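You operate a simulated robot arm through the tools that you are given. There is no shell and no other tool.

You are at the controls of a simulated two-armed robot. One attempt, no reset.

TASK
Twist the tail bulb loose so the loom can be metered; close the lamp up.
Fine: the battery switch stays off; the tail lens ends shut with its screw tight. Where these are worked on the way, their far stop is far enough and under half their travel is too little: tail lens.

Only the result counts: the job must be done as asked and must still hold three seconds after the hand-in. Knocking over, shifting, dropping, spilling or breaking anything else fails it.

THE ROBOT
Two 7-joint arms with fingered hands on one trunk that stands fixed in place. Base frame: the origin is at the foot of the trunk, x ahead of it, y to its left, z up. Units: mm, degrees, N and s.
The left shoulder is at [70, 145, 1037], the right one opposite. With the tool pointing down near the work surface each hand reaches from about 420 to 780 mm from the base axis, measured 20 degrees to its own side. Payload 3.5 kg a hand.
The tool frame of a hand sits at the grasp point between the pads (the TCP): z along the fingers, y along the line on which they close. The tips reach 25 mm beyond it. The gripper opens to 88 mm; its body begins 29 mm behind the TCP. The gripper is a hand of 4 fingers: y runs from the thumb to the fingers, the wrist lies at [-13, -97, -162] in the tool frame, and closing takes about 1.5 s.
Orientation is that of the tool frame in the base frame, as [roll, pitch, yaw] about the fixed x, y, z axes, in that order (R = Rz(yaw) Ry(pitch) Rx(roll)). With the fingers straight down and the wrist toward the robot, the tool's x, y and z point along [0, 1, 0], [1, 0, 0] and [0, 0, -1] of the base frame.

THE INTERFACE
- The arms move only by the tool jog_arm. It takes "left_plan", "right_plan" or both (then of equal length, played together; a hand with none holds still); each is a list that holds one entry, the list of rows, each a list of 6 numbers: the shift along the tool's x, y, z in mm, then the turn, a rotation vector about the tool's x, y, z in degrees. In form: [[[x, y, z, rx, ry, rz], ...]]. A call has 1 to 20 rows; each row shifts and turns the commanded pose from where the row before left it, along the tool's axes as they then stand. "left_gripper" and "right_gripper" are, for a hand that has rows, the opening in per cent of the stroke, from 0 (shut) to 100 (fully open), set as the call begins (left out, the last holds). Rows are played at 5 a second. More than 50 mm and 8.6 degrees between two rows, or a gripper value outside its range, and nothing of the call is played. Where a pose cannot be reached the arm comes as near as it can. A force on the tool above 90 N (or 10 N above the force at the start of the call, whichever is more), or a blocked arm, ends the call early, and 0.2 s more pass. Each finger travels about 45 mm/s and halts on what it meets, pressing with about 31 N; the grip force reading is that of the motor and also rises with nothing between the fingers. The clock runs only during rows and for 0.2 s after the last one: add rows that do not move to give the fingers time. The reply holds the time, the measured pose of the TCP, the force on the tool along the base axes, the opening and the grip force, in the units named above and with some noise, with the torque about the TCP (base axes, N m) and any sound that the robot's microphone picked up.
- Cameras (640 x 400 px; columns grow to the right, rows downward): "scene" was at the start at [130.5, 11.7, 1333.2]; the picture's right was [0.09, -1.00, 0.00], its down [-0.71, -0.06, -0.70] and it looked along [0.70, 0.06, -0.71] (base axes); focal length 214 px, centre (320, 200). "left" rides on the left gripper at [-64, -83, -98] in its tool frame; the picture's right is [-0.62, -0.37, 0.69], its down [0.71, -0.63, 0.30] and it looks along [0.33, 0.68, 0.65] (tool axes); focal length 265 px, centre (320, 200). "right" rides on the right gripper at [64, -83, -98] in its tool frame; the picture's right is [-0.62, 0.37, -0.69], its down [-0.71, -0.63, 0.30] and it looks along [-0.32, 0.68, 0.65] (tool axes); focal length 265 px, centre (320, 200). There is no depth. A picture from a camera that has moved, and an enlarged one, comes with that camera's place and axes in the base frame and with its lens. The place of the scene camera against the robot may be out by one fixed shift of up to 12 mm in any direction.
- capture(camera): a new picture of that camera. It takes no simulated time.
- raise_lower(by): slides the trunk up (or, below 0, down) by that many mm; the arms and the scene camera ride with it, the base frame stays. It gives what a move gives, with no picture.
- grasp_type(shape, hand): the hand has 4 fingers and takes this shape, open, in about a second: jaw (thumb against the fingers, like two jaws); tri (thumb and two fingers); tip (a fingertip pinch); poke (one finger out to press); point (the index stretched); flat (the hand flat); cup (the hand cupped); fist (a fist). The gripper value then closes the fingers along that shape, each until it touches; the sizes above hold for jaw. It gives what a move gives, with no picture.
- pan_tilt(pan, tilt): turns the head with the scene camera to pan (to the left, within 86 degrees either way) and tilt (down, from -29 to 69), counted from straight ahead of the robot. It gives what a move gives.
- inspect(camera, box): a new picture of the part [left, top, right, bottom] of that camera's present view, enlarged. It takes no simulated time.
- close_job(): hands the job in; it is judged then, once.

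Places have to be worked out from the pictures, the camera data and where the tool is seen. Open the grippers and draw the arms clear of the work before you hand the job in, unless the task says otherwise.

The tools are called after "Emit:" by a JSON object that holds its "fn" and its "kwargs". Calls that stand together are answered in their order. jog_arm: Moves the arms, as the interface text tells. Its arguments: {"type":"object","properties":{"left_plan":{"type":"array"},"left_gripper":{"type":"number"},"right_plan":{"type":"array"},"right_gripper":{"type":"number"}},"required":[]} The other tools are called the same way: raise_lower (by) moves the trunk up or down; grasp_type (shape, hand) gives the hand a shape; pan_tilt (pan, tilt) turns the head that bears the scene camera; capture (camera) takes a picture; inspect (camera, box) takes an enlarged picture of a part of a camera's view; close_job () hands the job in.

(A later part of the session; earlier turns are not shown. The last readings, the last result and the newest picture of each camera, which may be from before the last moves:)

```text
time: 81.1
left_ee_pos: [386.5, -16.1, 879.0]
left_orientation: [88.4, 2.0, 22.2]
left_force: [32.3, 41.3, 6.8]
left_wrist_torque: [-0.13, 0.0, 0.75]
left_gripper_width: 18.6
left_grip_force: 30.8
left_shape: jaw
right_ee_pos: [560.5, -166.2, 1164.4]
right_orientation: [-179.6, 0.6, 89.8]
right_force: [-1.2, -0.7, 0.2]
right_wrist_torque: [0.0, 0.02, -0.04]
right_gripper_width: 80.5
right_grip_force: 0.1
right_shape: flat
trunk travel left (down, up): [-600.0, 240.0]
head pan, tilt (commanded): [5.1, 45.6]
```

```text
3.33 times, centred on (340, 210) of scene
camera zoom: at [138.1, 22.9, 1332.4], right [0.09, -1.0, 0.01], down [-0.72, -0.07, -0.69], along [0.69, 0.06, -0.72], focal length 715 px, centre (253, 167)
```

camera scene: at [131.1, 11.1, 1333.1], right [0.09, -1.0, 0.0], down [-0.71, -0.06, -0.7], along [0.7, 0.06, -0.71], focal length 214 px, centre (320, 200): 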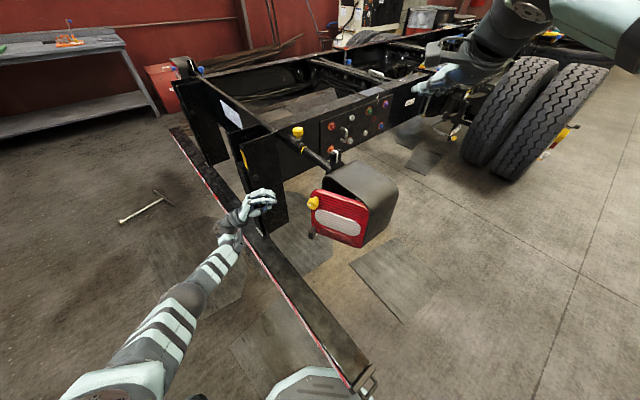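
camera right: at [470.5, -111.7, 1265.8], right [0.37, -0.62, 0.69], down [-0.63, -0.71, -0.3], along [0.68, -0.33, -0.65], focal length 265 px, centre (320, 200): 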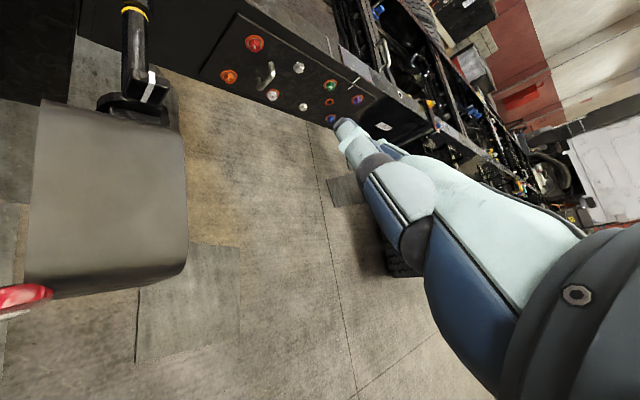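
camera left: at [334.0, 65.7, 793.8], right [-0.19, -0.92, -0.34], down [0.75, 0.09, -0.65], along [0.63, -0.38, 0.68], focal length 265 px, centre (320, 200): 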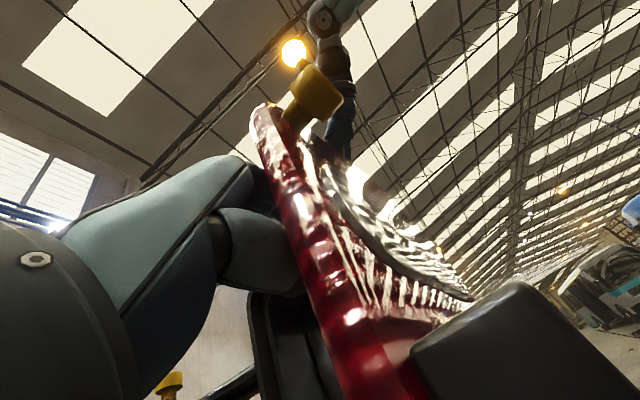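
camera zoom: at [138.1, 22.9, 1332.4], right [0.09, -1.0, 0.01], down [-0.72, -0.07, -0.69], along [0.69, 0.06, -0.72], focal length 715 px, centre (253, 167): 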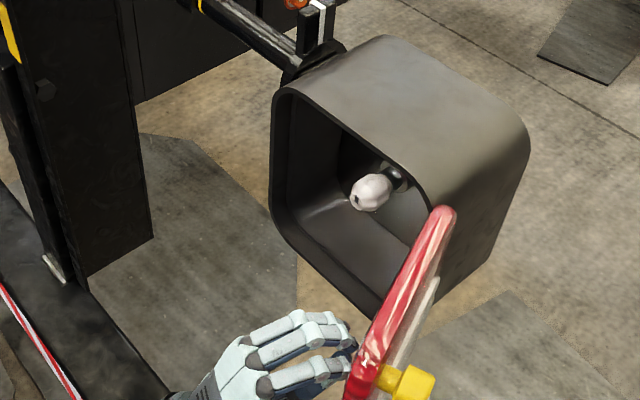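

The far stop is reached (force ~52 N). I'll back the hand off to the left, yawing back to heading -45°.

Emit:
{"fn": "jog_arm", "kwargs": {"left_plan": [[[10, 0, -3, 0, 2, 0], [15, 0, -5, 0, 4, 0], [20, 0, -5, 0, 5, 0], [20, 0, -5, 0, 6, 0], [20, 0, -10, 0, 6, 0], [20, 0, -10, 0, 0, 0], [0, 0, 0, 0, 0, 0]]], "left_gripper": 0}}

Emit:
{"fn": "inspect", "kwargs": {"camera": "scene", "box": [280, 150, 400, 270]}}

Emit:
{"fn": "capture", "kwargs": {"camera": "left"}}

```text
time: 82.7
left_ee_pos: [444.5, 58.7, 875.3]
left_orientation: [90.1, 1.9, 44.0]
left_force: [-0.4, 0.1, 0.3]
left_wrist_torque: [-0.02, 0.05, -0.04]
left_gripper_width: 17.4
left_grip_force: 31.3
left_shape: jaw
right_ee_pos: [554.0, -176.5, 1165.9]
right_orientation: [180.0, -0.1, 89.9]
right_force: [-0.2, -0.2, -0.1]
right_wrist_torque: [0.03, -0.02, -0.02]
right_gripper_width: 80.4
right_grip_force: 0.0
right_shape: flat
trunk travel left (down, up): [-600.0, 240.0]
head pan, tilt (commanded): [5.1, 45.6]
```

```text
3.33 times, centred on (340, 210) of scene
camera zoom: at [130.5, 11.0, 1333.2], right [0.09, -1.0, 0.0], down [-0.71, -0.06, -0.7], along [0.7, 0.06, -0.71], focal length 715 px, centre (253, 167)
```

zoom: 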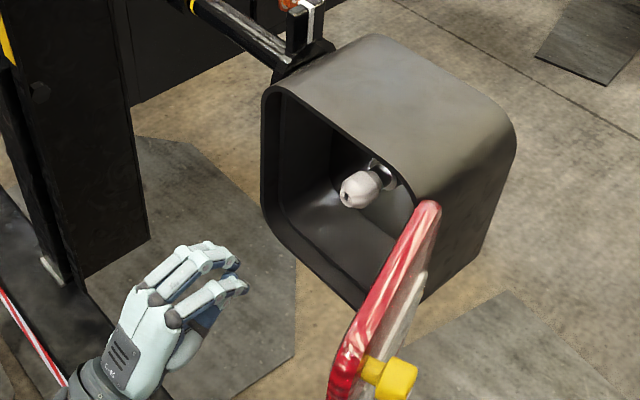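

```text
taken
camera left: at [328.8, 81.9, 793.3], right [0.03, -0.94, -0.35], down [0.71, 0.26, -0.65], along [0.7, -0.23, 0.67], focal length 265 px, centre (320, 200)
```

left: 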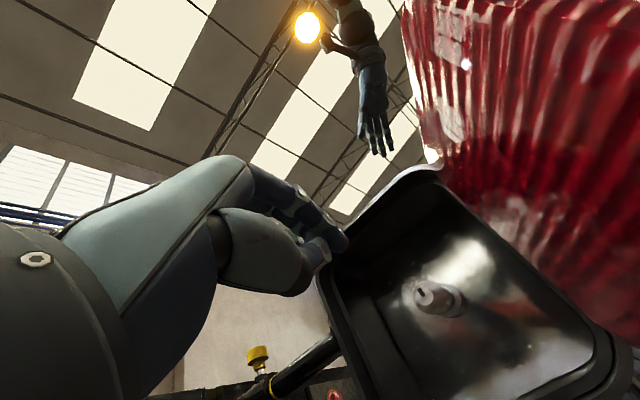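

The lamp is open and the bulb is visible from both cameras. I'll zoom in on the bulb.

Emit:
{"fn": "inspect", "kwargs": {"camera": "left", "box": [380, 240, 500, 340]}}

Emit:
{"fn": "inspect", "kwargs": {"camera": "scene", "box": [350, 185, 400, 225]}}

```text
4.00 times, centred on (440, 290) of left
camera zoom: at [328.8, 81.9, 793.3], right [0.03, -0.94, -0.35], down [0.71, 0.26, -0.65], along [0.7, -0.23, 0.67], focal length 1062 px, centre (-160, -160)
```

zoom: 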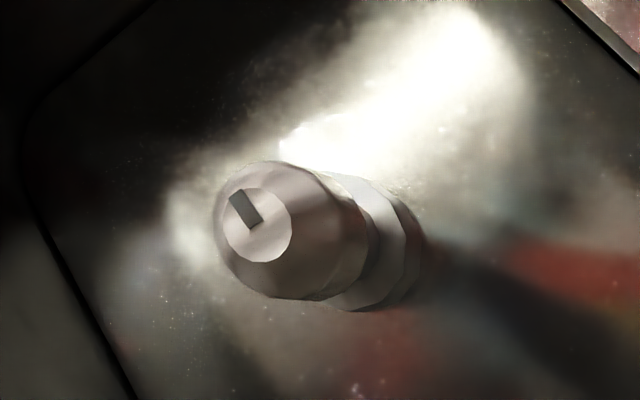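

```text
10.00 times, centred on (375, 205) of scene
camera zoom: at [130.5, 11.0, 1333.2], right [0.09, -1.0, 0.0], down [-0.71, -0.06, -0.7], along [0.7, 0.06, -0.71], focal length 2145 px, centre (-230, 150)
```

zoom: 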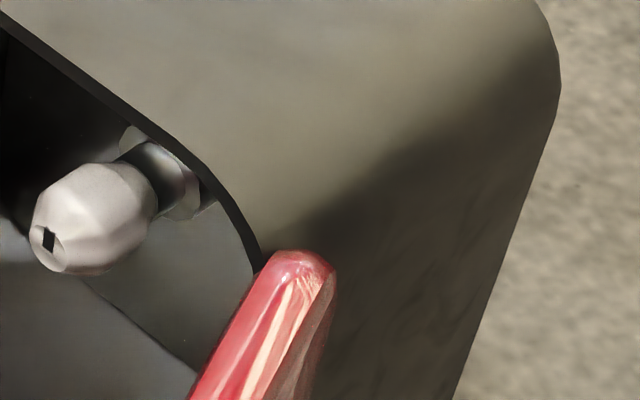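

The bulb's front centre triangulates to about [562, -39, 864], axis along the lens normal, ~30 mm diameter, its mark pointing up. I'll open the hand, roll it +82°, and stand off on the bulb axis.

Emit:
{"fn": "jog_arm", "kwargs": {"left_plan": [[[0, 0, 0, 0, 0, 8.2], [0, 0, 0, 0, 0, 8.2], [0, 0, 0, 0, 0, 8.2], [0, 0, 0, 0, 0, 8.2], [0, 0, 0, 0, 0, 8.2], [0, 0, 0, 0, 0, 8.2], [0, 0, 0, 0, 0, 8.2], [0, 0, 0, 0, 0, 8.2], [0, 0, 0, 0, 0, 8.2], [0, 0, 0, 0, 0, 8.2], [0, 0, 0, 0, 0, 0]]], "left_gripper": 75}}

Emit:
{"fn": "capture", "kwargs": {"camera": "left"}}

Emit:
{"fn": "capture", "kwargs": {"camera": "scene"}}

```text
time: 85.1
left_ee_pos: [444.7, 59.0, 874.5]
left_orientation: [90.7, -80.1, 43.2]
left_force: [0.3, 0.1, 0.2]
left_wrist_torque: [0.0, 0.01, 0.01]
left_gripper_width: 65.7
left_grip_force: 0.0
left_shape: jaw
right_ee_pos: [554.9, -174.7, 1165.3]
right_orientation: [180.0, 0.1, 89.9]
right_force: [-0.5, -0.2, 0.3]
right_wrist_torque: [0.01, 0.0, 0.01]
right_gripper_width: 80.6
right_grip_force: 0.0
right_shape: flat
trunk travel left (down, up): [-600.0, 240.0]
head pan, tilt (commanded): [5.1, 45.6]
```

```text
taken
camera left: at [428.7, 178.4, 797.4], right [0.67, -0.32, -0.67], down [0.75, 0.3, 0.6], along [0.01, -0.9, 0.44], focal length 265 px, centre (320, 200)
```

left: 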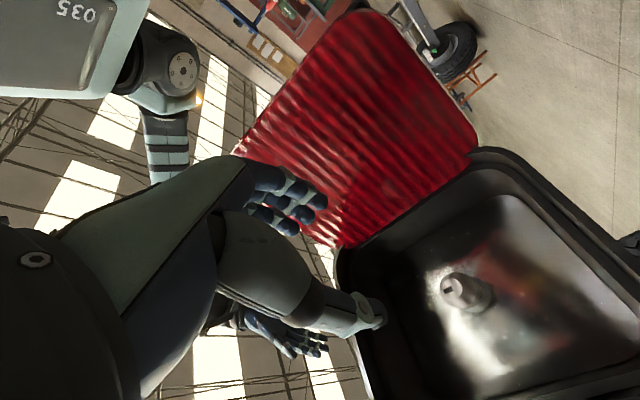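

```text
taken
camera scene: at [130.6, 12.1, 1333.1], right [0.09, -1.0, 0.0], down [-0.71, -0.06, -0.7], along [0.7, 0.06, -0.71], focal length 214 px, centre (320, 200)
```

scene: 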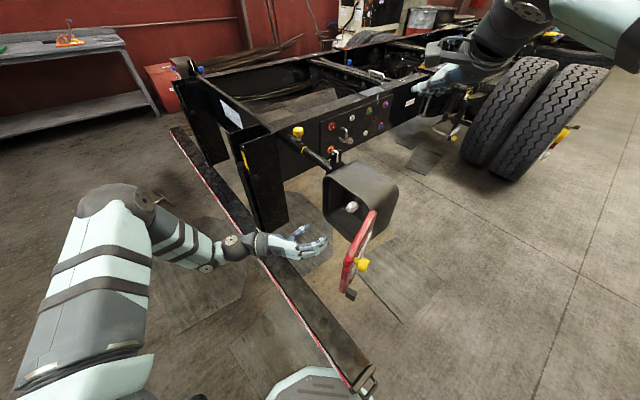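

Let me zoom on the bulb from this new viewpoint to refine its position.

Emit:
{"fn": "inspect", "kwargs": {"camera": "left", "box": [410, 240, 530, 340]}}

```text
4.00 times, centred on (470, 290) of left
camera zoom: at [428.7, 178.4, 797.4], right [0.67, -0.32, -0.67], down [0.75, 0.3, 0.6], along [0.01, -0.9, 0.44], focal length 1062 px, centre (-280, -160)
```

zoom: 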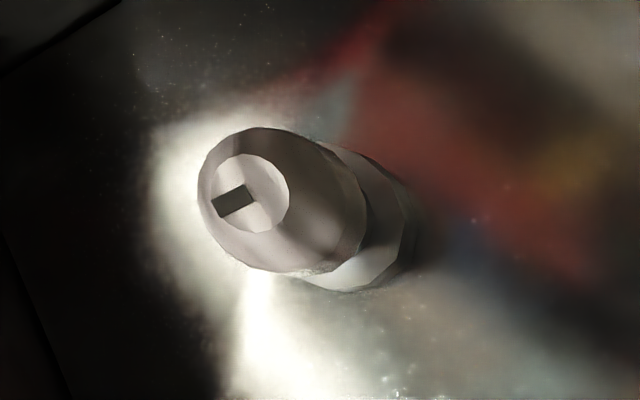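

Combining views, the bulb front centre is about [560, -38, 863.6]. I'll move to 60 mm in front of it on its axis and verify by the predicted pixel (377,260).

Emit:
{"fn": "jog_arm", "kwargs": {"left_plan": [[[-2, -4.35, 22.4, 0, 0, 0], [-2, -4.35, 22.4, 0, 0, 0], [-2, -4.35, 22.4, 0, 0, 0], [-2, -4.35, 22.4, 0, 0, 0], [0, 0, 0, 0, 0, 0]]], "left_gripper": 75}}

Emit:
{"fn": "capture", "kwargs": {"camera": "left"}}

Emit:
{"fn": "inspect", "kwargs": {"camera": "scene", "box": [290, 150, 410, 270]}}

```text
time: 86.3
left_ee_pos: [517.6, 4.5, 863.6]
left_orientation: [90.3, -80.0, 43.6]
left_force: [-0.4, 0.2, -0.3]
left_wrist_torque: [-0.03, -0.01, 0.02]
left_gripper_width: 65.8
left_grip_force: 0.1
left_shape: jaw
right_ee_pos: [554.3, -174.6, 1166.6]
right_orientation: [180.0, 0.0, 89.9]
right_force: [0.3, 0.6, 0.5]
right_wrist_torque: [-0.02, 0.0, -0.02]
right_gripper_width: 80.6
right_grip_force: 0.1
right_shape: flat
trunk travel left (down, up): [-600.0, 240.0]
head pan, tilt (commanded): [5.1, 45.6]
```

```text
taken
camera left: at [501.1, 123.8, 785.6], right [0.67, -0.32, -0.67], down [0.75, 0.3, 0.6], along [0.01, -0.9, 0.44], focal length 265 px, centre (320, 200)
```

left: 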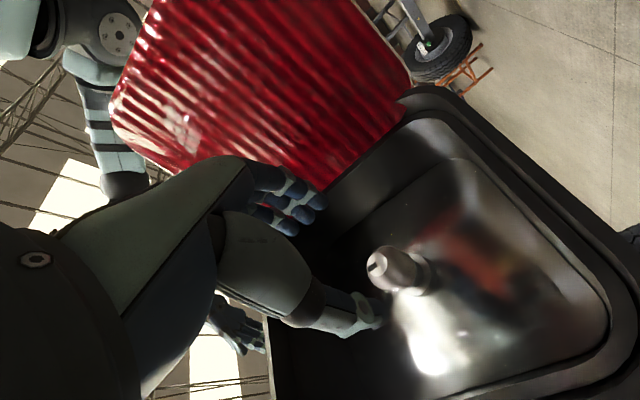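

```text
3.33 times, centred on (350, 210) of scene
camera zoom: at [130.1, 12.0, 1333.2], right [0.09, -1.0, 0.0], down [-0.71, -0.06, -0.7], along [0.7, 0.06, -0.71], focal length 715 px, centre (220, 167)
```

zoom: 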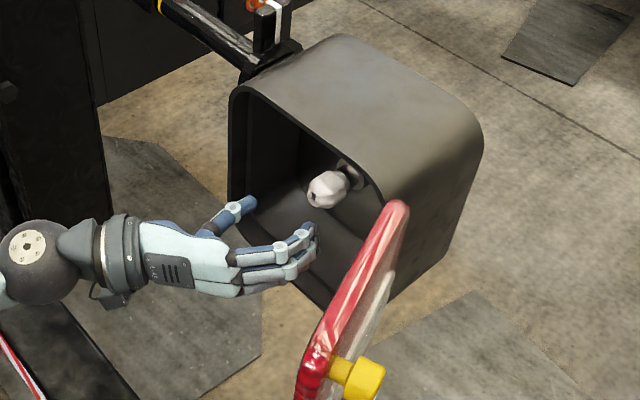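

The bulb sits exactly at the predicted pixel. I'll advance into the housing along the axis by ~64 mm in gentle steps.

Emit:
{"fn": "jog_arm", "kwargs": {"left_plan": [[[0, -0.5, 16, 0, 0, 0], [0, -0.5, 16, 0, 0, 0], [0, -0.5, 16, 0, 0, 0], [0.3, -0.4, 16, 0, 0, 0], [0, 0, 0, 0, 0, 0]]], "left_gripper": 75}}

Emit:
{"fn": "capture", "kwargs": {"camera": "left"}}

Emit:
{"fn": "inspect", "kwargs": {"camera": "scene", "box": [290, 150, 410, 270]}}

```text
time: 87.5
left_ee_pos: [564.7, -40.2, 863.6]
left_orientation: [90.1, -80.1, 43.7]
left_force: [0.0, 0.3, 0.1]
left_wrist_torque: [0.0, 0.02, 0.02]
left_gripper_width: 65.6
left_grip_force: 0.0
left_shape: jaw
right_ee_pos: [553.3, -175.2, 1167.9]
right_orientation: [180.0, 0.0, 89.9]
right_force: [0.7, 0.5, 0.3]
right_wrist_torque: [0.02, -0.01, 0.05]
right_gripper_width: 80.6
right_grip_force: 0.1
right_shape: flat
trunk travel left (down, up): [-600.0, 240.0]
head pan, tilt (commanded): [5.1, 45.6]
```

```text
taken
camera left: at [548.2, 79.7, 785.2], right [0.67, -0.32, -0.67], down [0.75, 0.3, 0.6], along [0.01, -0.9, 0.44], focal length 265 px, centre (320, 200)
```

left: 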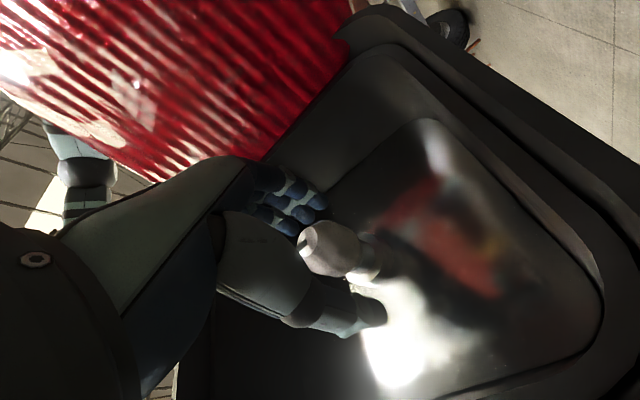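

```text
3.33 times, centred on (350, 210) of scene
camera zoom: at [130.3, 11.9, 1333.2], right [0.09, -1.0, 0.0], down [-0.71, -0.06, -0.7], along [0.7, 0.06, -0.71], focal length 715 px, centre (220, 167)
```

zoom: 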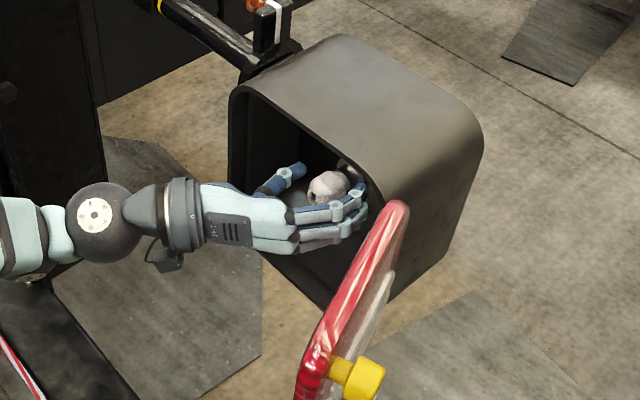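

Alignment is right on the bulb. I'll close the fingers on it.

Emit:
{"fn": "jog_arm", "kwargs": {"left_plan": [[[0, 0, 0, 0, 0, 0], [0, 0, 0, 0, 0, 0], [0, 0, 0, 0, 0, 0], [0, 0, 0, 0, 0, 0], [0, 0, 0, 0, 0, 0], [0, 0, 0, 0, 0, 0], [0, 0, 0, 0, 0, 0]]], "left_gripper": 0}}

Emit:
{"fn": "inspect", "kwargs": {"camera": "left", "box": [220, 160, 420, 320]}}

Emit:
{"fn": "inspect", "kwargs": {"camera": "scene", "box": [330, 170, 400, 230]}}

```text
time: 89.1
left_ee_pos: [565.4, -38.6, 863.0]
left_orientation: [89.9, -80.1, 44.1]
left_force: [1.3, 1.7, 0.1]
left_wrist_torque: [0.0, -0.06, 0.03]
left_gripper_width: 24.3
left_grip_force: 31.0
left_shape: jaw
right_ee_pos: [555.5, -174.2, 1166.0]
right_orientation: [180.0, 0.1, 89.9]
right_force: [-0.1, -0.6, -0.5]
right_wrist_torque: [-0.01, 0.0, 0.01]
right_gripper_width: 80.9
right_grip_force: 0.1
right_shape: flat
trunk travel left (down, up): [-600.0, 240.0]
head pan, tilt (commanded): [5.1, 45.6]
```

```text
2.50 times, centred on (320, 240) of left
camera zoom: at [548.7, 80.1, 784.9], right [0.67, -0.32, -0.67], down [0.75, 0.3, 0.6], along [0.01, -0.9, 0.44], focal length 664 px, centre (320, 100)
```

zoom: 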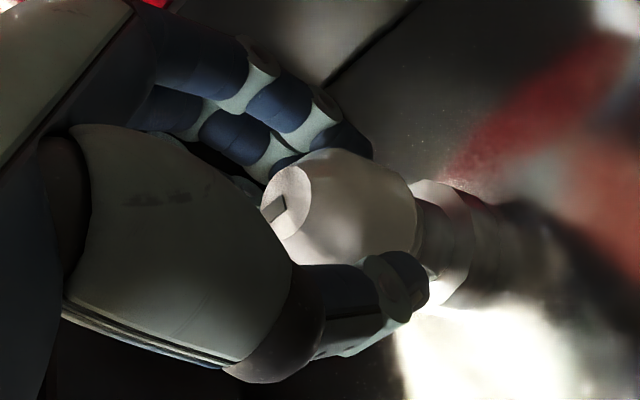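

```text
6.67 times, centred on (365, 200) of scene
camera zoom: at [131.2, 12.0, 1333.1], right [0.09, -1.0, 0.0], down [-0.71, -0.06, -0.7], along [0.7, 0.06, -0.71], focal length 1430 px, centre (20, 200)
```

zoom: 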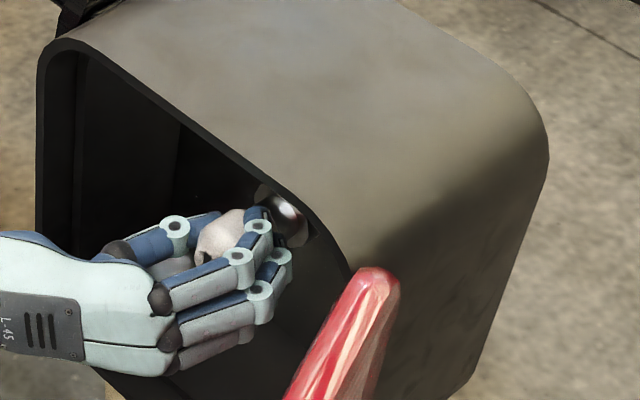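

The bulb is gripped (24 mm). I'll twist counter-clockwise 40° and check torque, sound and mark.

Emit:
{"fn": "jog_arm", "kwargs": {"left_plan": [[[0, 0, 0, 0, 0, -5], [0, 0, 0, 0, 0, -5], [0, 0, 0, 0, 0, -5], [0, 0, 0, 0, 0, -5], [0, 0, 0, 0, 0, -5], [0, 0, 0, 0, 0, -5], [0, 0, 0, 0, 0, -5], [0, 0, 0, 0, 0, -5]]], "left_gripper": 0}}

Emit:
{"fn": "inspect", "kwargs": {"camera": "left", "box": [220, 160, 420, 320]}}

Emit:
{"fn": "inspect", "kwargs": {"camera": "scene", "box": [330, 170, 400, 230]}}

```text
time: 90.9
left_ee_pos: [564.9, -39.8, 863.0]
left_orientation: [90.2, -40.1, 43.7]
left_force: [-1.0, 0.1, -6.6]
left_wrist_torque: [0.06, 0.05, -0.05]
left_gripper_width: 23.8
left_grip_force: 31.2
left_shape: jaw
right_ee_pos: [555.3, -176.5, 1166.5]
right_orientation: [-179.9, 0.0, 89.8]
right_force: [-0.3, -0.6, 0.2]
right_wrist_torque: [-0.01, 0.04, 0.04]
right_gripper_width: 80.5
right_grip_force: 0.0
right_shape: flat
trunk travel left (down, up): [-600.0, 240.0]
head pan, tilt (commanded): [5.1, 45.6]
```

```text
2.50 times, centred on (320, 240) of left
camera zoom: at [499.8, 33.0, 758.1], right [0.31, -0.66, -0.68], down [0.9, 0.44, -0.02], along [0.32, -0.6, 0.73], focal length 664 px, centre (320, 100)
```

zoom: 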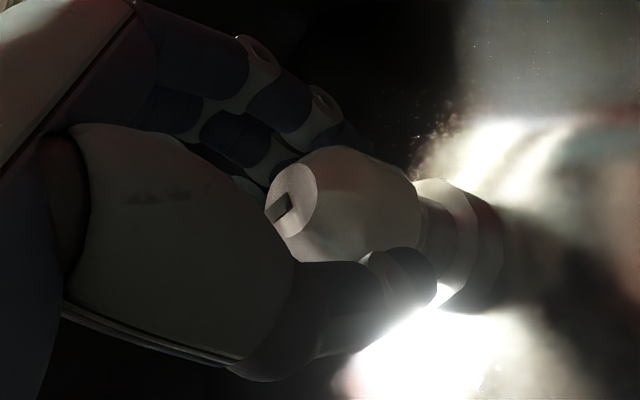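

```text
6.67 times, centred on (365, 200) of scene
camera zoom: at [131.3, 11.6, 1333.0], right [0.09, -1.0, 0.0], down [-0.71, -0.06, -0.7], along [0.7, 0.06, -0.72], focal length 1430 px, centre (20, 200)
```

zoom: 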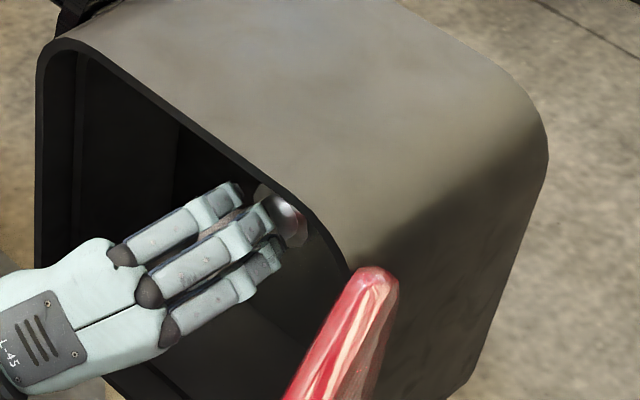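

The bulb turned with the hand 40°. I'll continue another 40°.

Emit:
{"fn": "jog_arm", "kwargs": {"left_plan": [[[0, 0, 0, 0, 0, -5], [0, 0, 0, 0, 0, -5], [0, 0, 0, 0, 0, -5], [0, 0, 0, 0, 0, -5], [0, 0, 0, 0, 0, -5], [0, 0, 0, 0, 0, -5], [0, 0, 0, 0, 0, -5], [0, 0, 0, 0, 0, -5]]], "left_gripper": 0}}

Emit:
{"fn": "inspect", "kwargs": {"camera": "left", "box": [220, 160, 420, 320]}}

Emit:
{"fn": "inspect", "kwargs": {"camera": "scene", "box": [290, 150, 410, 270]}}

```text
time: 92.7
left_ee_pos: [561.7, -42.3, 863.1]
left_orientation: [90.1, -0.1, 43.9]
left_force: [-12.8, -7.2, -9.6]
left_wrist_torque: [0.2, -0.11, -0.28]
left_gripper_width: 23.2
left_grip_force: 31.1
left_shape: jaw
right_ee_pos: [553.5, -177.6, 1167.9]
right_orientation: [180.0, 0.0, 89.9]
right_force: [-0.6, -0.4, -0.1]
right_wrist_torque: [-0.01, 0.01, 0.01]
right_gripper_width: 80.5
right_grip_force: 0.1
right_shape: flat
trunk travel left (down, up): [-600.0, 240.0]
head pan, tilt (commanded): [5.1, 45.6]
```

```text
2.50 times, centred on (320, 240) of left
camera zoom: at [448.2, -16.9, 780.4], right [0.03, -0.93, -0.37], down [0.73, 0.28, -0.63], along [0.69, -0.25, 0.68], focal length 664 px, centre (320, 100)
```

zoom: 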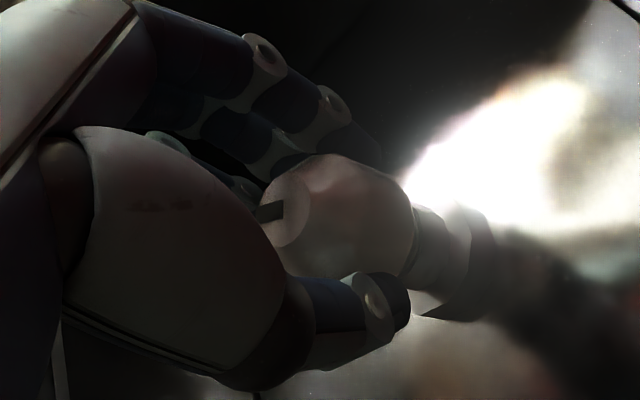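

```text
3.33 times, centred on (350, 210) of scene
camera zoom: at [129.1, 9.4, 1333.3], right [0.09, -1.0, 0.0], down [-0.71, -0.06, -0.7], along [0.7, 0.06, -0.71], focal length 715 px, centre (220, 167)
```

zoom: 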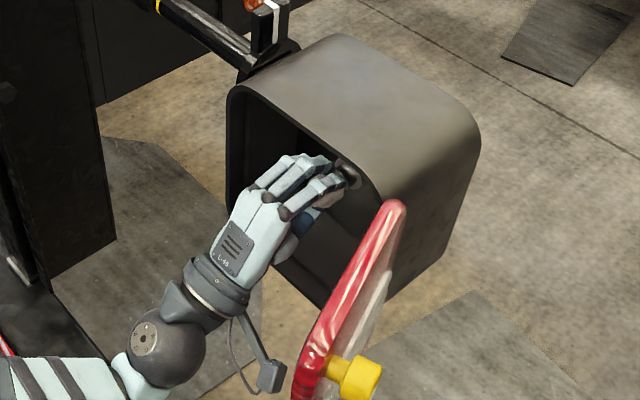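

The mark now lags the hand by ~17°, so the bulb seems to have stopped near 60° of rotation. I'll twist another 15° to confirm whether it slips against a stop.

Emit:
{"fn": "jog_arm", "kwargs": {"left_plan": [[[0, 0, 0, 0, 0, -5], [0, 0, 0, 0, 0, -5], [0, 0, 0, 0, 0, -5], [0, 0, 0, 0, 0, 0]]], "left_gripper": 0}}

Emit:
{"fn": "inspect", "kwargs": {"camera": "left", "box": [220, 160, 420, 320]}}

```text
time: 93.7
left_ee_pos: [560.8, -42.9, 864.9]
left_orientation: [90.0, 14.8, 43.6]
left_force: [-13.5, -15.9, -3.5]
left_wrist_torque: [0.17, -0.28, -0.43]
left_gripper_width: 21.9
left_grip_force: 30.4
left_shape: jaw
right_ee_pos: [552.2, -179.7, 1168.1]
right_orientation: [179.9, -0.2, 89.9]
right_force: [0.3, -0.4, 0.1]
right_wrist_torque: [0.0, 0.01, 0.03]
right_gripper_width: 80.7
right_grip_force: 0.0
right_shape: flat
trunk travel left (down, up): [-600.0, 240.0]
head pan, tilt (commanded): [5.1, 45.6]
```

```text
2.50 times, centred on (320, 240) of left
camera zoom: at [433.6, -31.4, 800.6], right [-0.02, -0.98, -0.2], down [0.59, 0.15, -0.79], along [0.8, -0.14, 0.58], focal length 664 px, centre (320, 100)
```

zoom: 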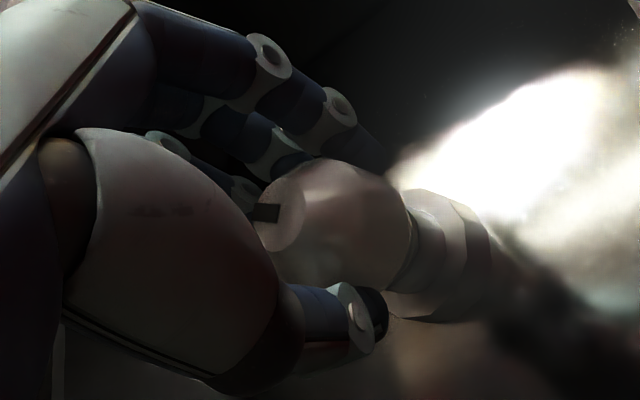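

The mark stays at about 65° in the world while the hand slips, with ~0.32 N·m — the bulb is at its stop, twisted loose. I'll open the fingers and back straight out of the housing.

Emit:
{"fn": "jog_arm", "kwargs": {"left_plan": [[[0, 0, 0, 0, 0, 0], [0, 0, 0, 0, 0, 0], [0, 0, 0, 0, 0, 0], [0, 0, 0, 0, 0, 0], [0, 0, 0, 0, 0, 0], [0, 0, -15, 0, 0, 0], [0, 0, -20, 0, 0, 0], [0, 0, -25, 0, 0, 0], [0, 0, -25, 0, 0, 0], [0, 0, 0, 0, 0, 0]]], "left_gripper": 75}}

Emit:
{"fn": "capture", "kwargs": {"camera": "left"}}

Emit:
{"fn": "inspect", "kwargs": {"camera": "scene", "box": [290, 150, 410, 270]}}

```text
time: 95.9
left_ee_pos: [502.5, 20.4, 864.9]
left_orientation: [90.1, 15.0, 44.0]
left_force: [0.1, 0.8, 0.6]
left_wrist_torque: [-0.01, -0.01, 0.02]
left_gripper_width: 65.5
left_grip_force: 0.0
left_shape: jaw
right_ee_pos: [554.8, -176.2, 1166.6]
right_orientation: [180.0, 0.0, 89.9]
right_force: [-0.1, 0.0, 0.5]
right_wrist_torque: [0.0, 0.02, -0.02]
right_gripper_width: 80.6
right_grip_force: 0.0
right_shape: flat
trunk travel left (down, up): [-600.0, 240.0]
head pan, tilt (commanded): [5.1, 45.6]
```

```text
taken
camera left: at [375.1, 32.8, 799.8], right [-0.02, -0.98, -0.2], down [0.59, 0.15, -0.79], along [0.81, -0.13, 0.58], focal length 265 px, centre (320, 200)
```

left: 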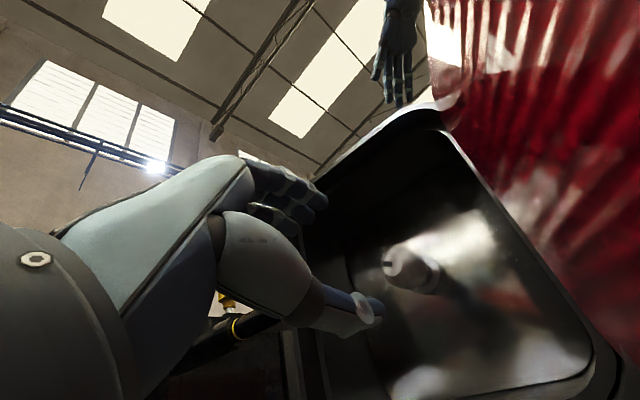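

```text
3.33 times, centred on (350, 210) of scene
camera zoom: at [130.8, 11.0, 1333.1], right [0.09, -1.0, 0.0], down [-0.71, -0.06, -0.7], along [0.7, 0.06, -0.71], focal length 715 px, centre (220, 167)
```

zoom: 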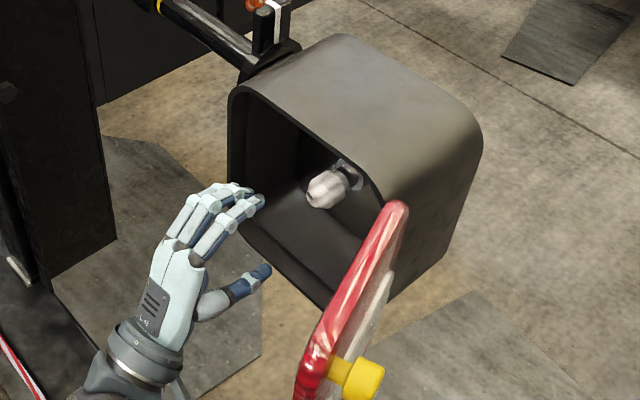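

Emit:
{"fn": "inspect", "kwargs": {"camera": "left", "box": [350, 220, 470, 320]}}

Emit:
{"fn": "inspect", "kwargs": {"camera": "scene", "box": [350, 185, 400, 225]}}

```text
4.00 times, centred on (410, 270) of left
camera zoom: at [375.1, 32.8, 799.8], right [-0.02, -0.98, -0.2], down [0.59, 0.15, -0.79], along [0.81, -0.13, 0.58], focal length 1062 px, centre (-40, -80)
```

zoom: 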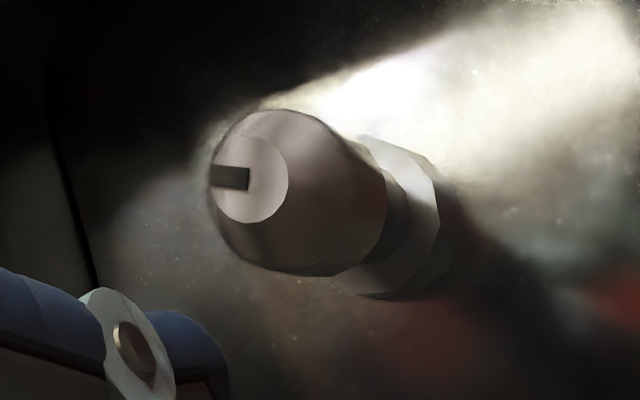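

```text
10.00 times, centred on (375, 205) of scene
camera zoom: at [130.8, 11.0, 1333.1], right [0.09, -1.0, 0.0], down [-0.71, -0.06, -0.7], along [0.7, 0.06, -0.71], focal length 2145 px, centre (-230, 150)
```

zoom: 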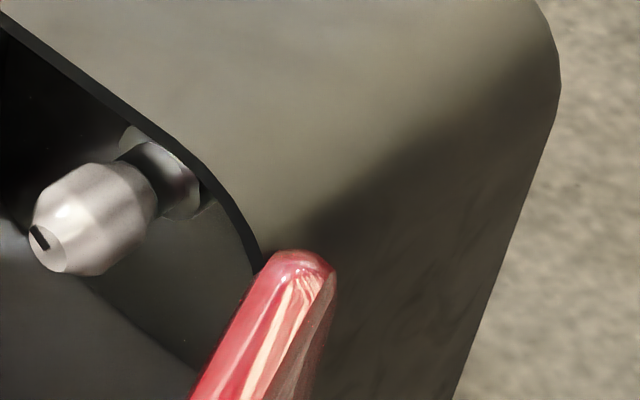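

The bulb's mark is now ~66° counter-clockwise from its start and stays there. Next the lens must be closed: I'll move the left hand out of the lens's swing, and ready the right hand as a closed jaw to push the lens from its outer side.

Emit:
{"fn": "jog_arm", "kwargs": {"left_plan": [[[0, 0, -30, 0, 0, 0], [0, 0, -30, 0, 0, 0], [22.5, 10, -20, 0, 0, 3.5], [22.5, 10, -20, 0, 0, 3.5], [22.5, 10, -20, 0, 0, 3.5], [22.5, 10, -20, 0, 0, 4.5], [0, 0, 0, 0, 0, 0]]], "left_gripper": 75}}

Emit:
{"fn": "grasp_type", "kwargs": {"hand": "right", "shape": "jaw"}}

Emit:
{"fn": "capture", "kwargs": {"camera": "scene"}}

```text
time: 97.5
left_ee_pos: [475.6, 188.0, 889.3]
left_orientation: [90.0, -0.2, 43.9]
left_force: [-0.5, 1.1, -0.3]
left_wrist_torque: [0.04, 0.02, -0.01]
left_gripper_width: 65.8
left_grip_force: 0.1
left_shape: jaw
right_ee_pos: [554.1, -174.9, 1166.4]
right_orientation: [180.0, 0.0, 89.8]
right_force: [0.3, -0.2, -0.4]
right_wrist_torque: [0.01, -0.01, 0.0]
right_gripper_width: 80.8
right_grip_force: 0.1
right_shape: flat
trunk travel left (down, up): [-600.0, 240.0]
head pan, tilt (commanded): [5.1, 45.6]
```

```text
time: 98.4
left_ee_pos: [474.6, 188.9, 888.5]
left_orientation: [90.0, -0.2, 43.9]
left_force: [-0.7, -0.1, 0.6]
left_wrist_torque: [-0.01, 0.01, 0.02]
left_gripper_width: 65.6
left_grip_force: 0.0
left_shape: jaw
right_ee_pos: [553.7, -174.4, 1166.6]
right_orientation: [-180.0, 0.0, 89.9]
right_force: [0.5, -0.1, -0.6]
right_wrist_torque: [-0.02, 0.01, 0.0]
right_gripper_width: 87.9
right_grip_force: 0.0
right_shape: jaw
trunk travel left (down, up): [-600.0, 240.0]
head pan, tilt (commanded): [5.1, 45.6]
```

```text
taken
camera scene: at [130.5, 11.7, 1333.1], right [0.09, -1.0, 0.0], down [-0.71, -0.06, -0.7], along [0.7, 0.06, -0.71], focal length 214 px, centre (320, 200)
```

scene: 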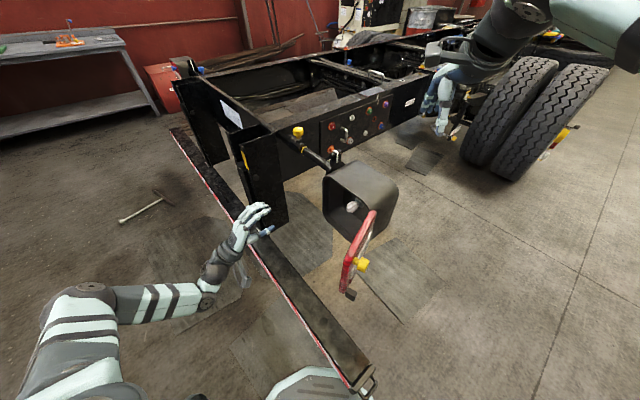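

Fitting the knob's positions puts the hinge axis near [500, -98] and the lens now ~100° open. I'll bring the right hand (fingers down, closed) over to the outer side of the lens: first back to x≈400 and yaw it 90°.

Emit:
{"fn": "jog_arm", "kwargs": {"right_plan": [[[0, -38, 0, 0, 0, 0], [0, -38, 0, 0, 0, 0], [0, -38, 0, 0, 0, 0], [0, -38, 0, 0, 0, 0], [0, 0, 0, 0, 0, -8.2], [0, 0, 0, 0, 0, -8.2], [0, 0, 0, 0, 0, -8.2], [0, 0, 0, 0, 0, -8.2], [0, 0, 0, 0, 0, -8.2], [0, 0, 0, 0, 0, -8.2], [0, 0, 0, 0, 0, -8.2], [0, 0, 0, 0, 0, -8.2], [0, 0, 0, 0, 0, -8.2], [0, 0, 0, 0, 0, -8.2], [0, 0, 0, 0, 0, -8.0]]], "right_gripper": 0}}

Emit:
{"fn": "capture", "kwargs": {"camera": "scene"}}

Emit:
{"fn": "capture", "kwargs": {"camera": "right"}}

```text
time: 101.6
left_ee_pos: [475.9, 187.7, 889.1]
left_orientation: [90.0, 0.0, 44.0]
left_force: [0.0, 0.7, 0.7]
left_wrist_torque: [0.0, 0.01, 0.0]
left_gripper_width: 65.8
left_grip_force: 0.1
left_shape: jaw
right_ee_pos: [401.4, -174.6, 1167.3]
right_orientation: [-180.0, 0.0, -180.0]
right_force: [-0.2, 1.0, 0.0]
right_wrist_torque: [0.0, 0.01, 0.0]
right_gripper_width: 0.0
right_grip_force: 30.8
right_shape: jaw
trunk travel left (down, up): [-600.0, 240.0]
head pan, tilt (commanded): [5.1, 45.6]
```

```text
taken
camera scene: at [131.1, 11.8, 1333.1], right [0.09, -1.0, 0.0], down [-0.71, -0.06, -0.7], along [0.7, 0.06, -0.71], focal length 214 px, centre (320, 200)
```

scene: 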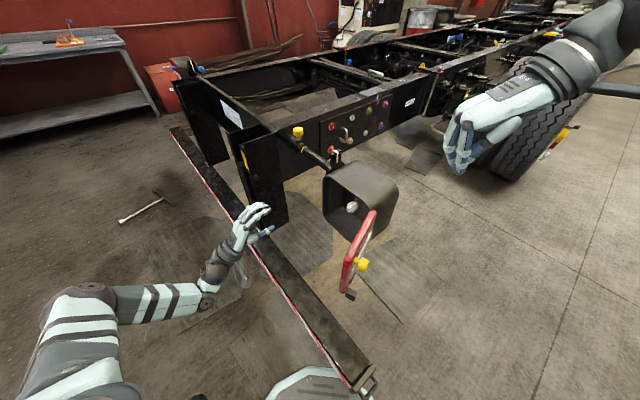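

```text
taken
camera right: at [337.8, -259.2, 1265.5], right [0.62, 0.37, 0.69], down [0.71, -0.63, -0.3], along [0.32, 0.68, -0.65], focal length 265 px, centre (320, 200)
```

right: 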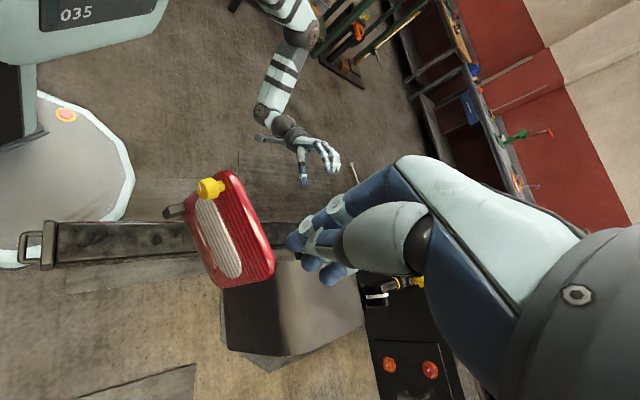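

The right arm responds cleanly, and its camera confirms the knob at about [350, -58, 933]. I'll move to [379, -115] and lower to z≈940 beside the lens's outer face.

Emit:
{"fn": "jog_arm", "kwargs": {"right_plan": [[[11, 30, 0, 0, 0, 0], [11, 29, 0, 0, 0, 0], [0, 0, 38, 0, 0, 0], [0, 0, 38, 0, 0, 0], [0, 0, 38, 0, 0, 0], [0, 0, 38, 0, 0, 0], [0, 0, 38, 0, 0, 0], [0, 0, 36, 0, 0, 0], [0, 0, 0, 0, 0, 0]]], "right_gripper": 0}}

Emit:
{"fn": "capture", "kwargs": {"camera": "scene"}}

Emit:
{"fn": "capture", "kwargs": {"camera": "right"}}

```text
time: 103.6
left_ee_pos: [474.9, 187.9, 888.8]
left_orientation: [90.0, -0.1, 43.9]
left_force: [0.0, 0.1, -0.5]
left_wrist_torque: [0.03, 0.0, 0.01]
left_gripper_width: 65.5
left_grip_force: 0.1
left_shape: jaw
right_ee_pos: [380.1, -115.7, 939.1]
right_orientation: [180.0, 0.0, 179.9]
right_force: [0.0, -0.5, -1.1]
right_wrist_torque: [0.01, -0.01, 0.04]
right_gripper_width: 0.0
right_grip_force: 30.8
right_shape: jaw
trunk travel left (down, up): [-600.0, 240.0]
head pan, tilt (commanded): [5.1, 45.6]
```

```text
taken
camera scene: at [129.7, 11.8, 1333.2], right [0.09, -1.0, 0.0], down [-0.71, -0.06, -0.7], along [0.7, 0.06, -0.71], focal length 214 px, centre (320, 200)
```

scene: 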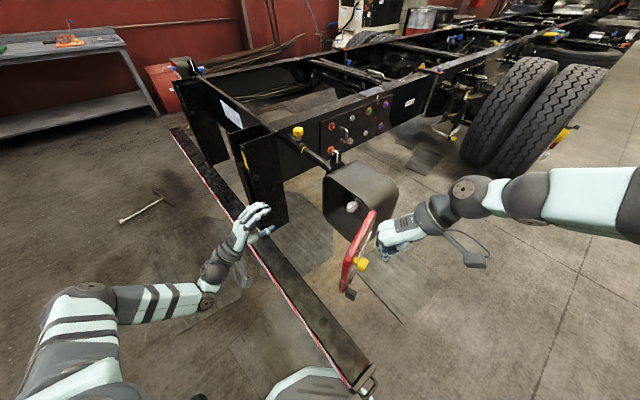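

```text
taken
camera right: at [314.7, -200.1, 1037.5], right [0.62, 0.37, 0.69], down [0.71, -0.63, -0.3], along [0.33, 0.68, -0.65], focal length 265 px, centre (320, 200)
```

right: 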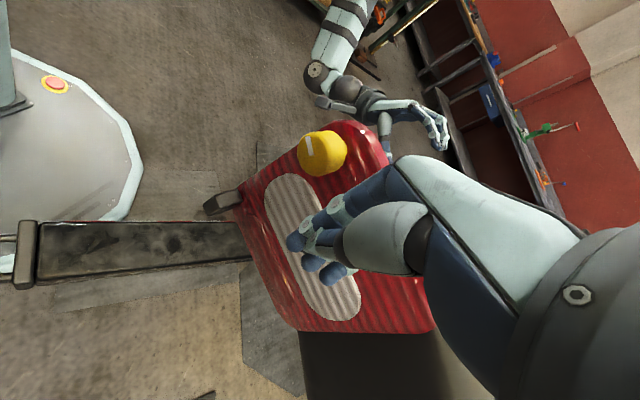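

The right hand is beside the lens's outer face. I'll push it along the closing arc to roughly the 60° position.

Emit:
{"fn": "jog_arm", "kwargs": {"right_plan": [[[-8, 16, 0, 0, 0, 0], [-8, 16.7, 0, 0, 0, 0], [-2.5, 10, 0, 0, 0, 0], [-2.5, 10.4, 0, 0, 0, 0], [-6, 12, 0, 0, 0, 0], [-6.5, 12.4, 0, 0, 0, 0], [-9, 10, 0, 0, 0, 0], [-9.5, 10.3, 0, 0, 0, 0]]], "right_gripper": 0}}

Emit:
{"fn": "inspect", "kwargs": {"camera": "scene", "box": [280, 150, 440, 290]}}

Emit:
{"fn": "capture", "kwargs": {"camera": "right"}}

```text
time: 105.4
left_ee_pos: [476.1, 189.2, 889.9]
left_orientation: [90.0, -0.1, 43.9]
left_force: [-0.3, 0.0, 0.9]
left_wrist_torque: [0.01, 0.02, -0.02]
left_gripper_width: 65.8
left_grip_force: 0.1
left_shape: jaw
right_ee_pos: [433.6, -17.4, 940.4]
right_orientation: [179.9, -0.2, 179.9]
right_force: [1.1, 0.8, -0.5]
right_wrist_torque: [0.01, 0.02, 0.01]
right_gripper_width: 0.0
right_grip_force: 30.9
right_shape: jaw
trunk travel left (down, up): [-600.0, 240.0]
head pan, tilt (commanded): [5.1, 45.6]
```

```text
2.86 times, centred on (360, 220) of scene
camera zoom: at [130.9, 12.2, 1333.1], right [0.09, -1.0, 0.0], down [-0.71, -0.06, -0.7], along [0.7, 0.06, -0.71], focal length 613 px, centre (206, 143)
```

zoom: 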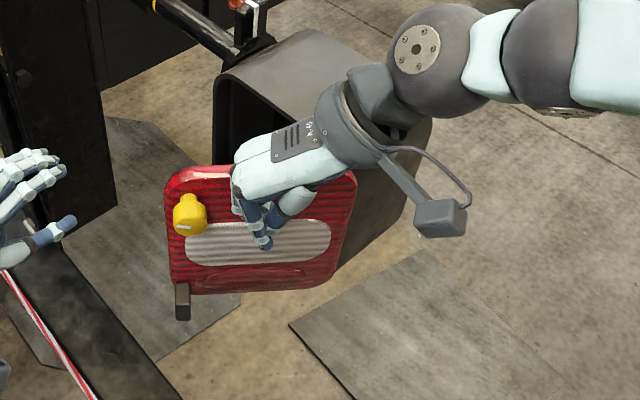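

```text
taken
camera right: at [368.9, -101.2, 1040.1], right [0.62, 0.37, 0.69], down [0.71, -0.63, -0.3], along [0.32, 0.68, -0.65], focal length 265 px, centre (320, 200)
```

right: 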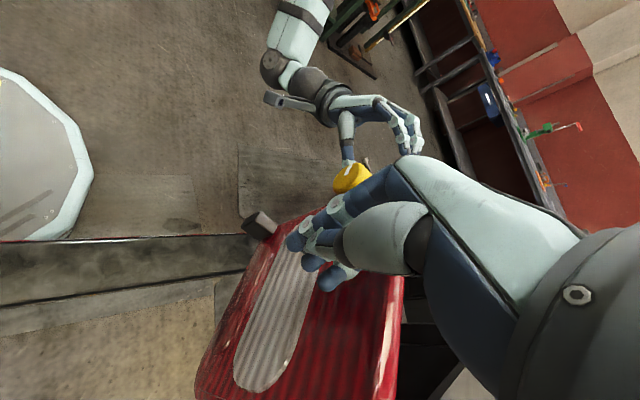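

The lens is following (about 50° open now) with no resistance. I'll raise the hand slightly and keep pushing toward ~15°.

Emit:
{"fn": "jog_arm", "kwargs": {"right_plan": [[[-11, 7.5, -4, 0, 0, 0], [-11, 7.4, -4, 0, 0, 0], [-13, 4.3, 0, 0, 0, 0], [-13, 4.2, 0, 0, 0, 0], [-13.5, 0.6, 0, 0, 0, 0], [-13.5, 0.6, 0, 0, 0, 0]]], "right_gripper": 0}}

Emit:
{"fn": "inspect", "kwargs": {"camera": "scene", "box": [280, 140, 440, 280]}}

Emit:
{"fn": "capture", "kwargs": {"camera": "right"}}

Emit:
{"fn": "capture", "kwargs": {"camera": "left"}}

```text
time: 106.8
left_ee_pos: [474.7, 189.2, 888.8]
left_orientation: [90.0, -0.1, 43.9]
left_force: [0.0, -0.1, -0.6]
left_wrist_torque: [-0.04, 0.03, -0.01]
left_gripper_width: 65.7
left_grip_force: 0.0
left_shape: jaw
right_ee_pos: [508.0, 5.6, 947.7]
right_orientation: [180.0, -0.1, 179.9]
right_force: [0.3, -0.3, 0.6]
right_wrist_torque: [-0.01, 0.02, -0.01]
right_gripper_width: 0.0
right_grip_force: 31.2
right_shape: jaw
trunk travel left (down, up): [-600.0, 240.0]
head pan, tilt (commanded): [5.1, 45.6]
```

```text
2.86 times, centred on (360, 210) of scene
camera zoom: at [131.1, 11.9, 1333.1], right [0.09, -1.0, 0.0], down [-0.71, -0.06, -0.7], along [0.7, 0.06, -0.71], focal length 613 px, centre (206, 171)
```

zoom: 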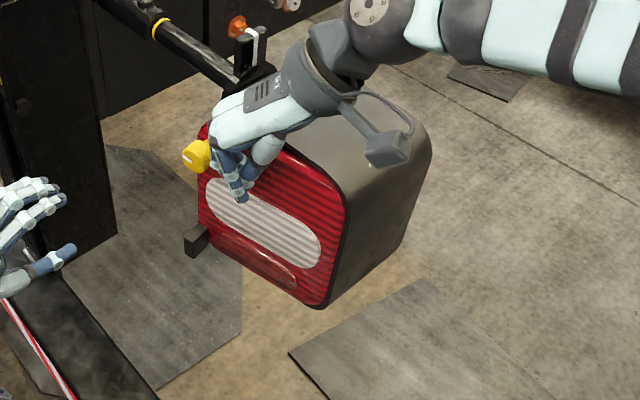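

```text
taken
camera right: at [443.4, -77.9, 1047.7], right [0.62, 0.37, 0.69], down [0.71, -0.63, -0.3], along [0.33, 0.68, -0.65], focal length 265 px, centre (320, 200)
```

right: 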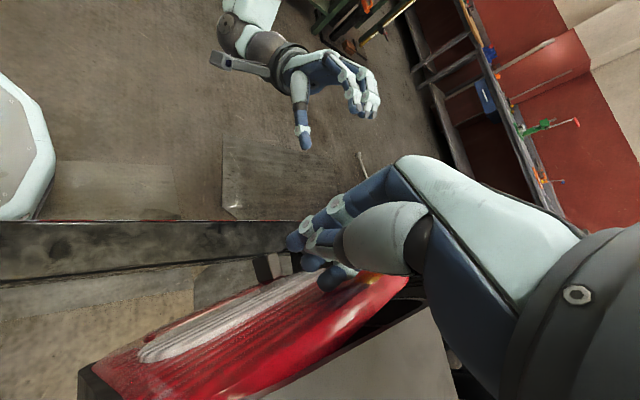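

```text
taken
camera left: at [361.6, 213.2, 805.4], right [0.03, -0.93, -0.37], down [0.73, 0.28, -0.63], along [0.69, -0.25, 0.68], focal length 265 px, centre (320, 200)
```

left: 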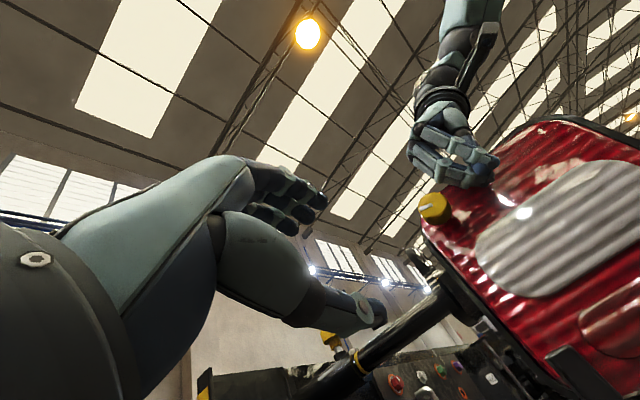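

The lens is nearly shut (about 10°). I'll press the rest of the way with small steps and watch the force.

Emit:
{"fn": "jog_arm", "kwargs": {"right_plan": [[[-7, -0.5, 0, 0, 0, 0], [-7, -1.5, 0, 0, 0, 0], [-6, -2, 0, 0, 0, 0]]], "right_gripper": 0}}

Emit:
{"fn": "inspect", "kwargs": {"camera": "scene", "box": [280, 140, 440, 280]}}

Emit:
{"fn": "inspect", "kwargs": {"camera": "left", "box": [380, 100, 640, 400]}}

```text
time: 107.6
left_ee_pos: [472.9, 187.6, 889.9]
left_orientation: [89.9, -0.2, 44.0]
left_force: [-0.6, 0.1, -0.4]
left_wrist_torque: [0.02, -0.02, -0.02]
left_gripper_width: 65.9
left_grip_force: 0.0
left_shape: jaw
right_ee_pos: [524.2, 4.4, 949.5]
right_orientation: [-179.9, 0.0, -180.0]
right_force: [-7.9, 2.8, -1.5]
right_wrist_torque: [0.06, 0.12, -0.02]
right_gripper_width: 0.2
right_grip_force: 31.0
right_shape: jaw
trunk travel left (down, up): [-600.0, 240.0]
head pan, tilt (commanded): [5.1, 45.6]
```

```text
2.86 times, centred on (360, 210) of scene
camera zoom: at [128.2, 12.5, 1333.4], right [0.09, -1.0, 0.0], down [-0.71, -0.06, -0.7], along [0.7, 0.06, -0.71], focal length 613 px, centre (206, 171)
```

zoom: 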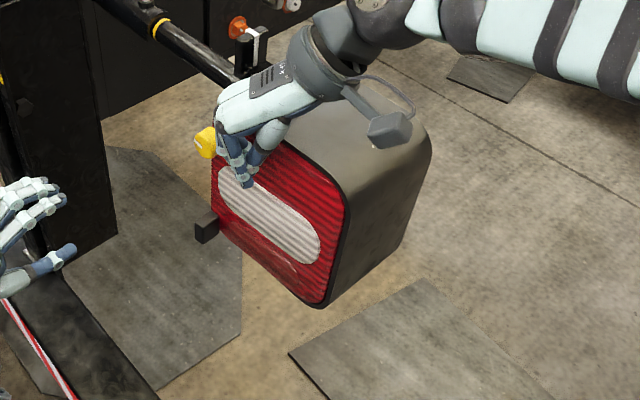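

```text
1.33 times, centred on (510, 250) of left
camera zoom: at [359.8, 213.7, 806.1], right [0.04, -0.93, -0.37], down [0.73, 0.28, -0.63], along [0.69, -0.25, 0.69], focal length 354 px, centre (67, 133)
```

zoom: 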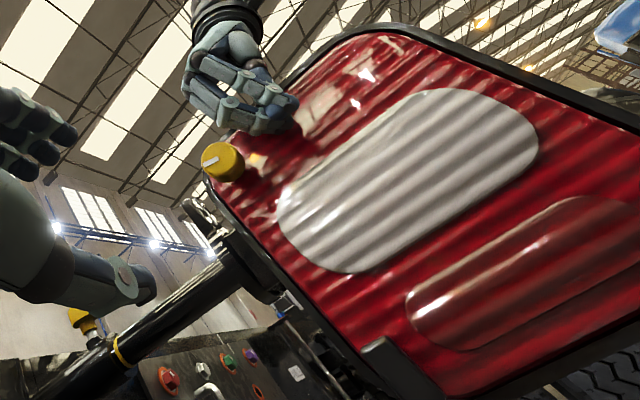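

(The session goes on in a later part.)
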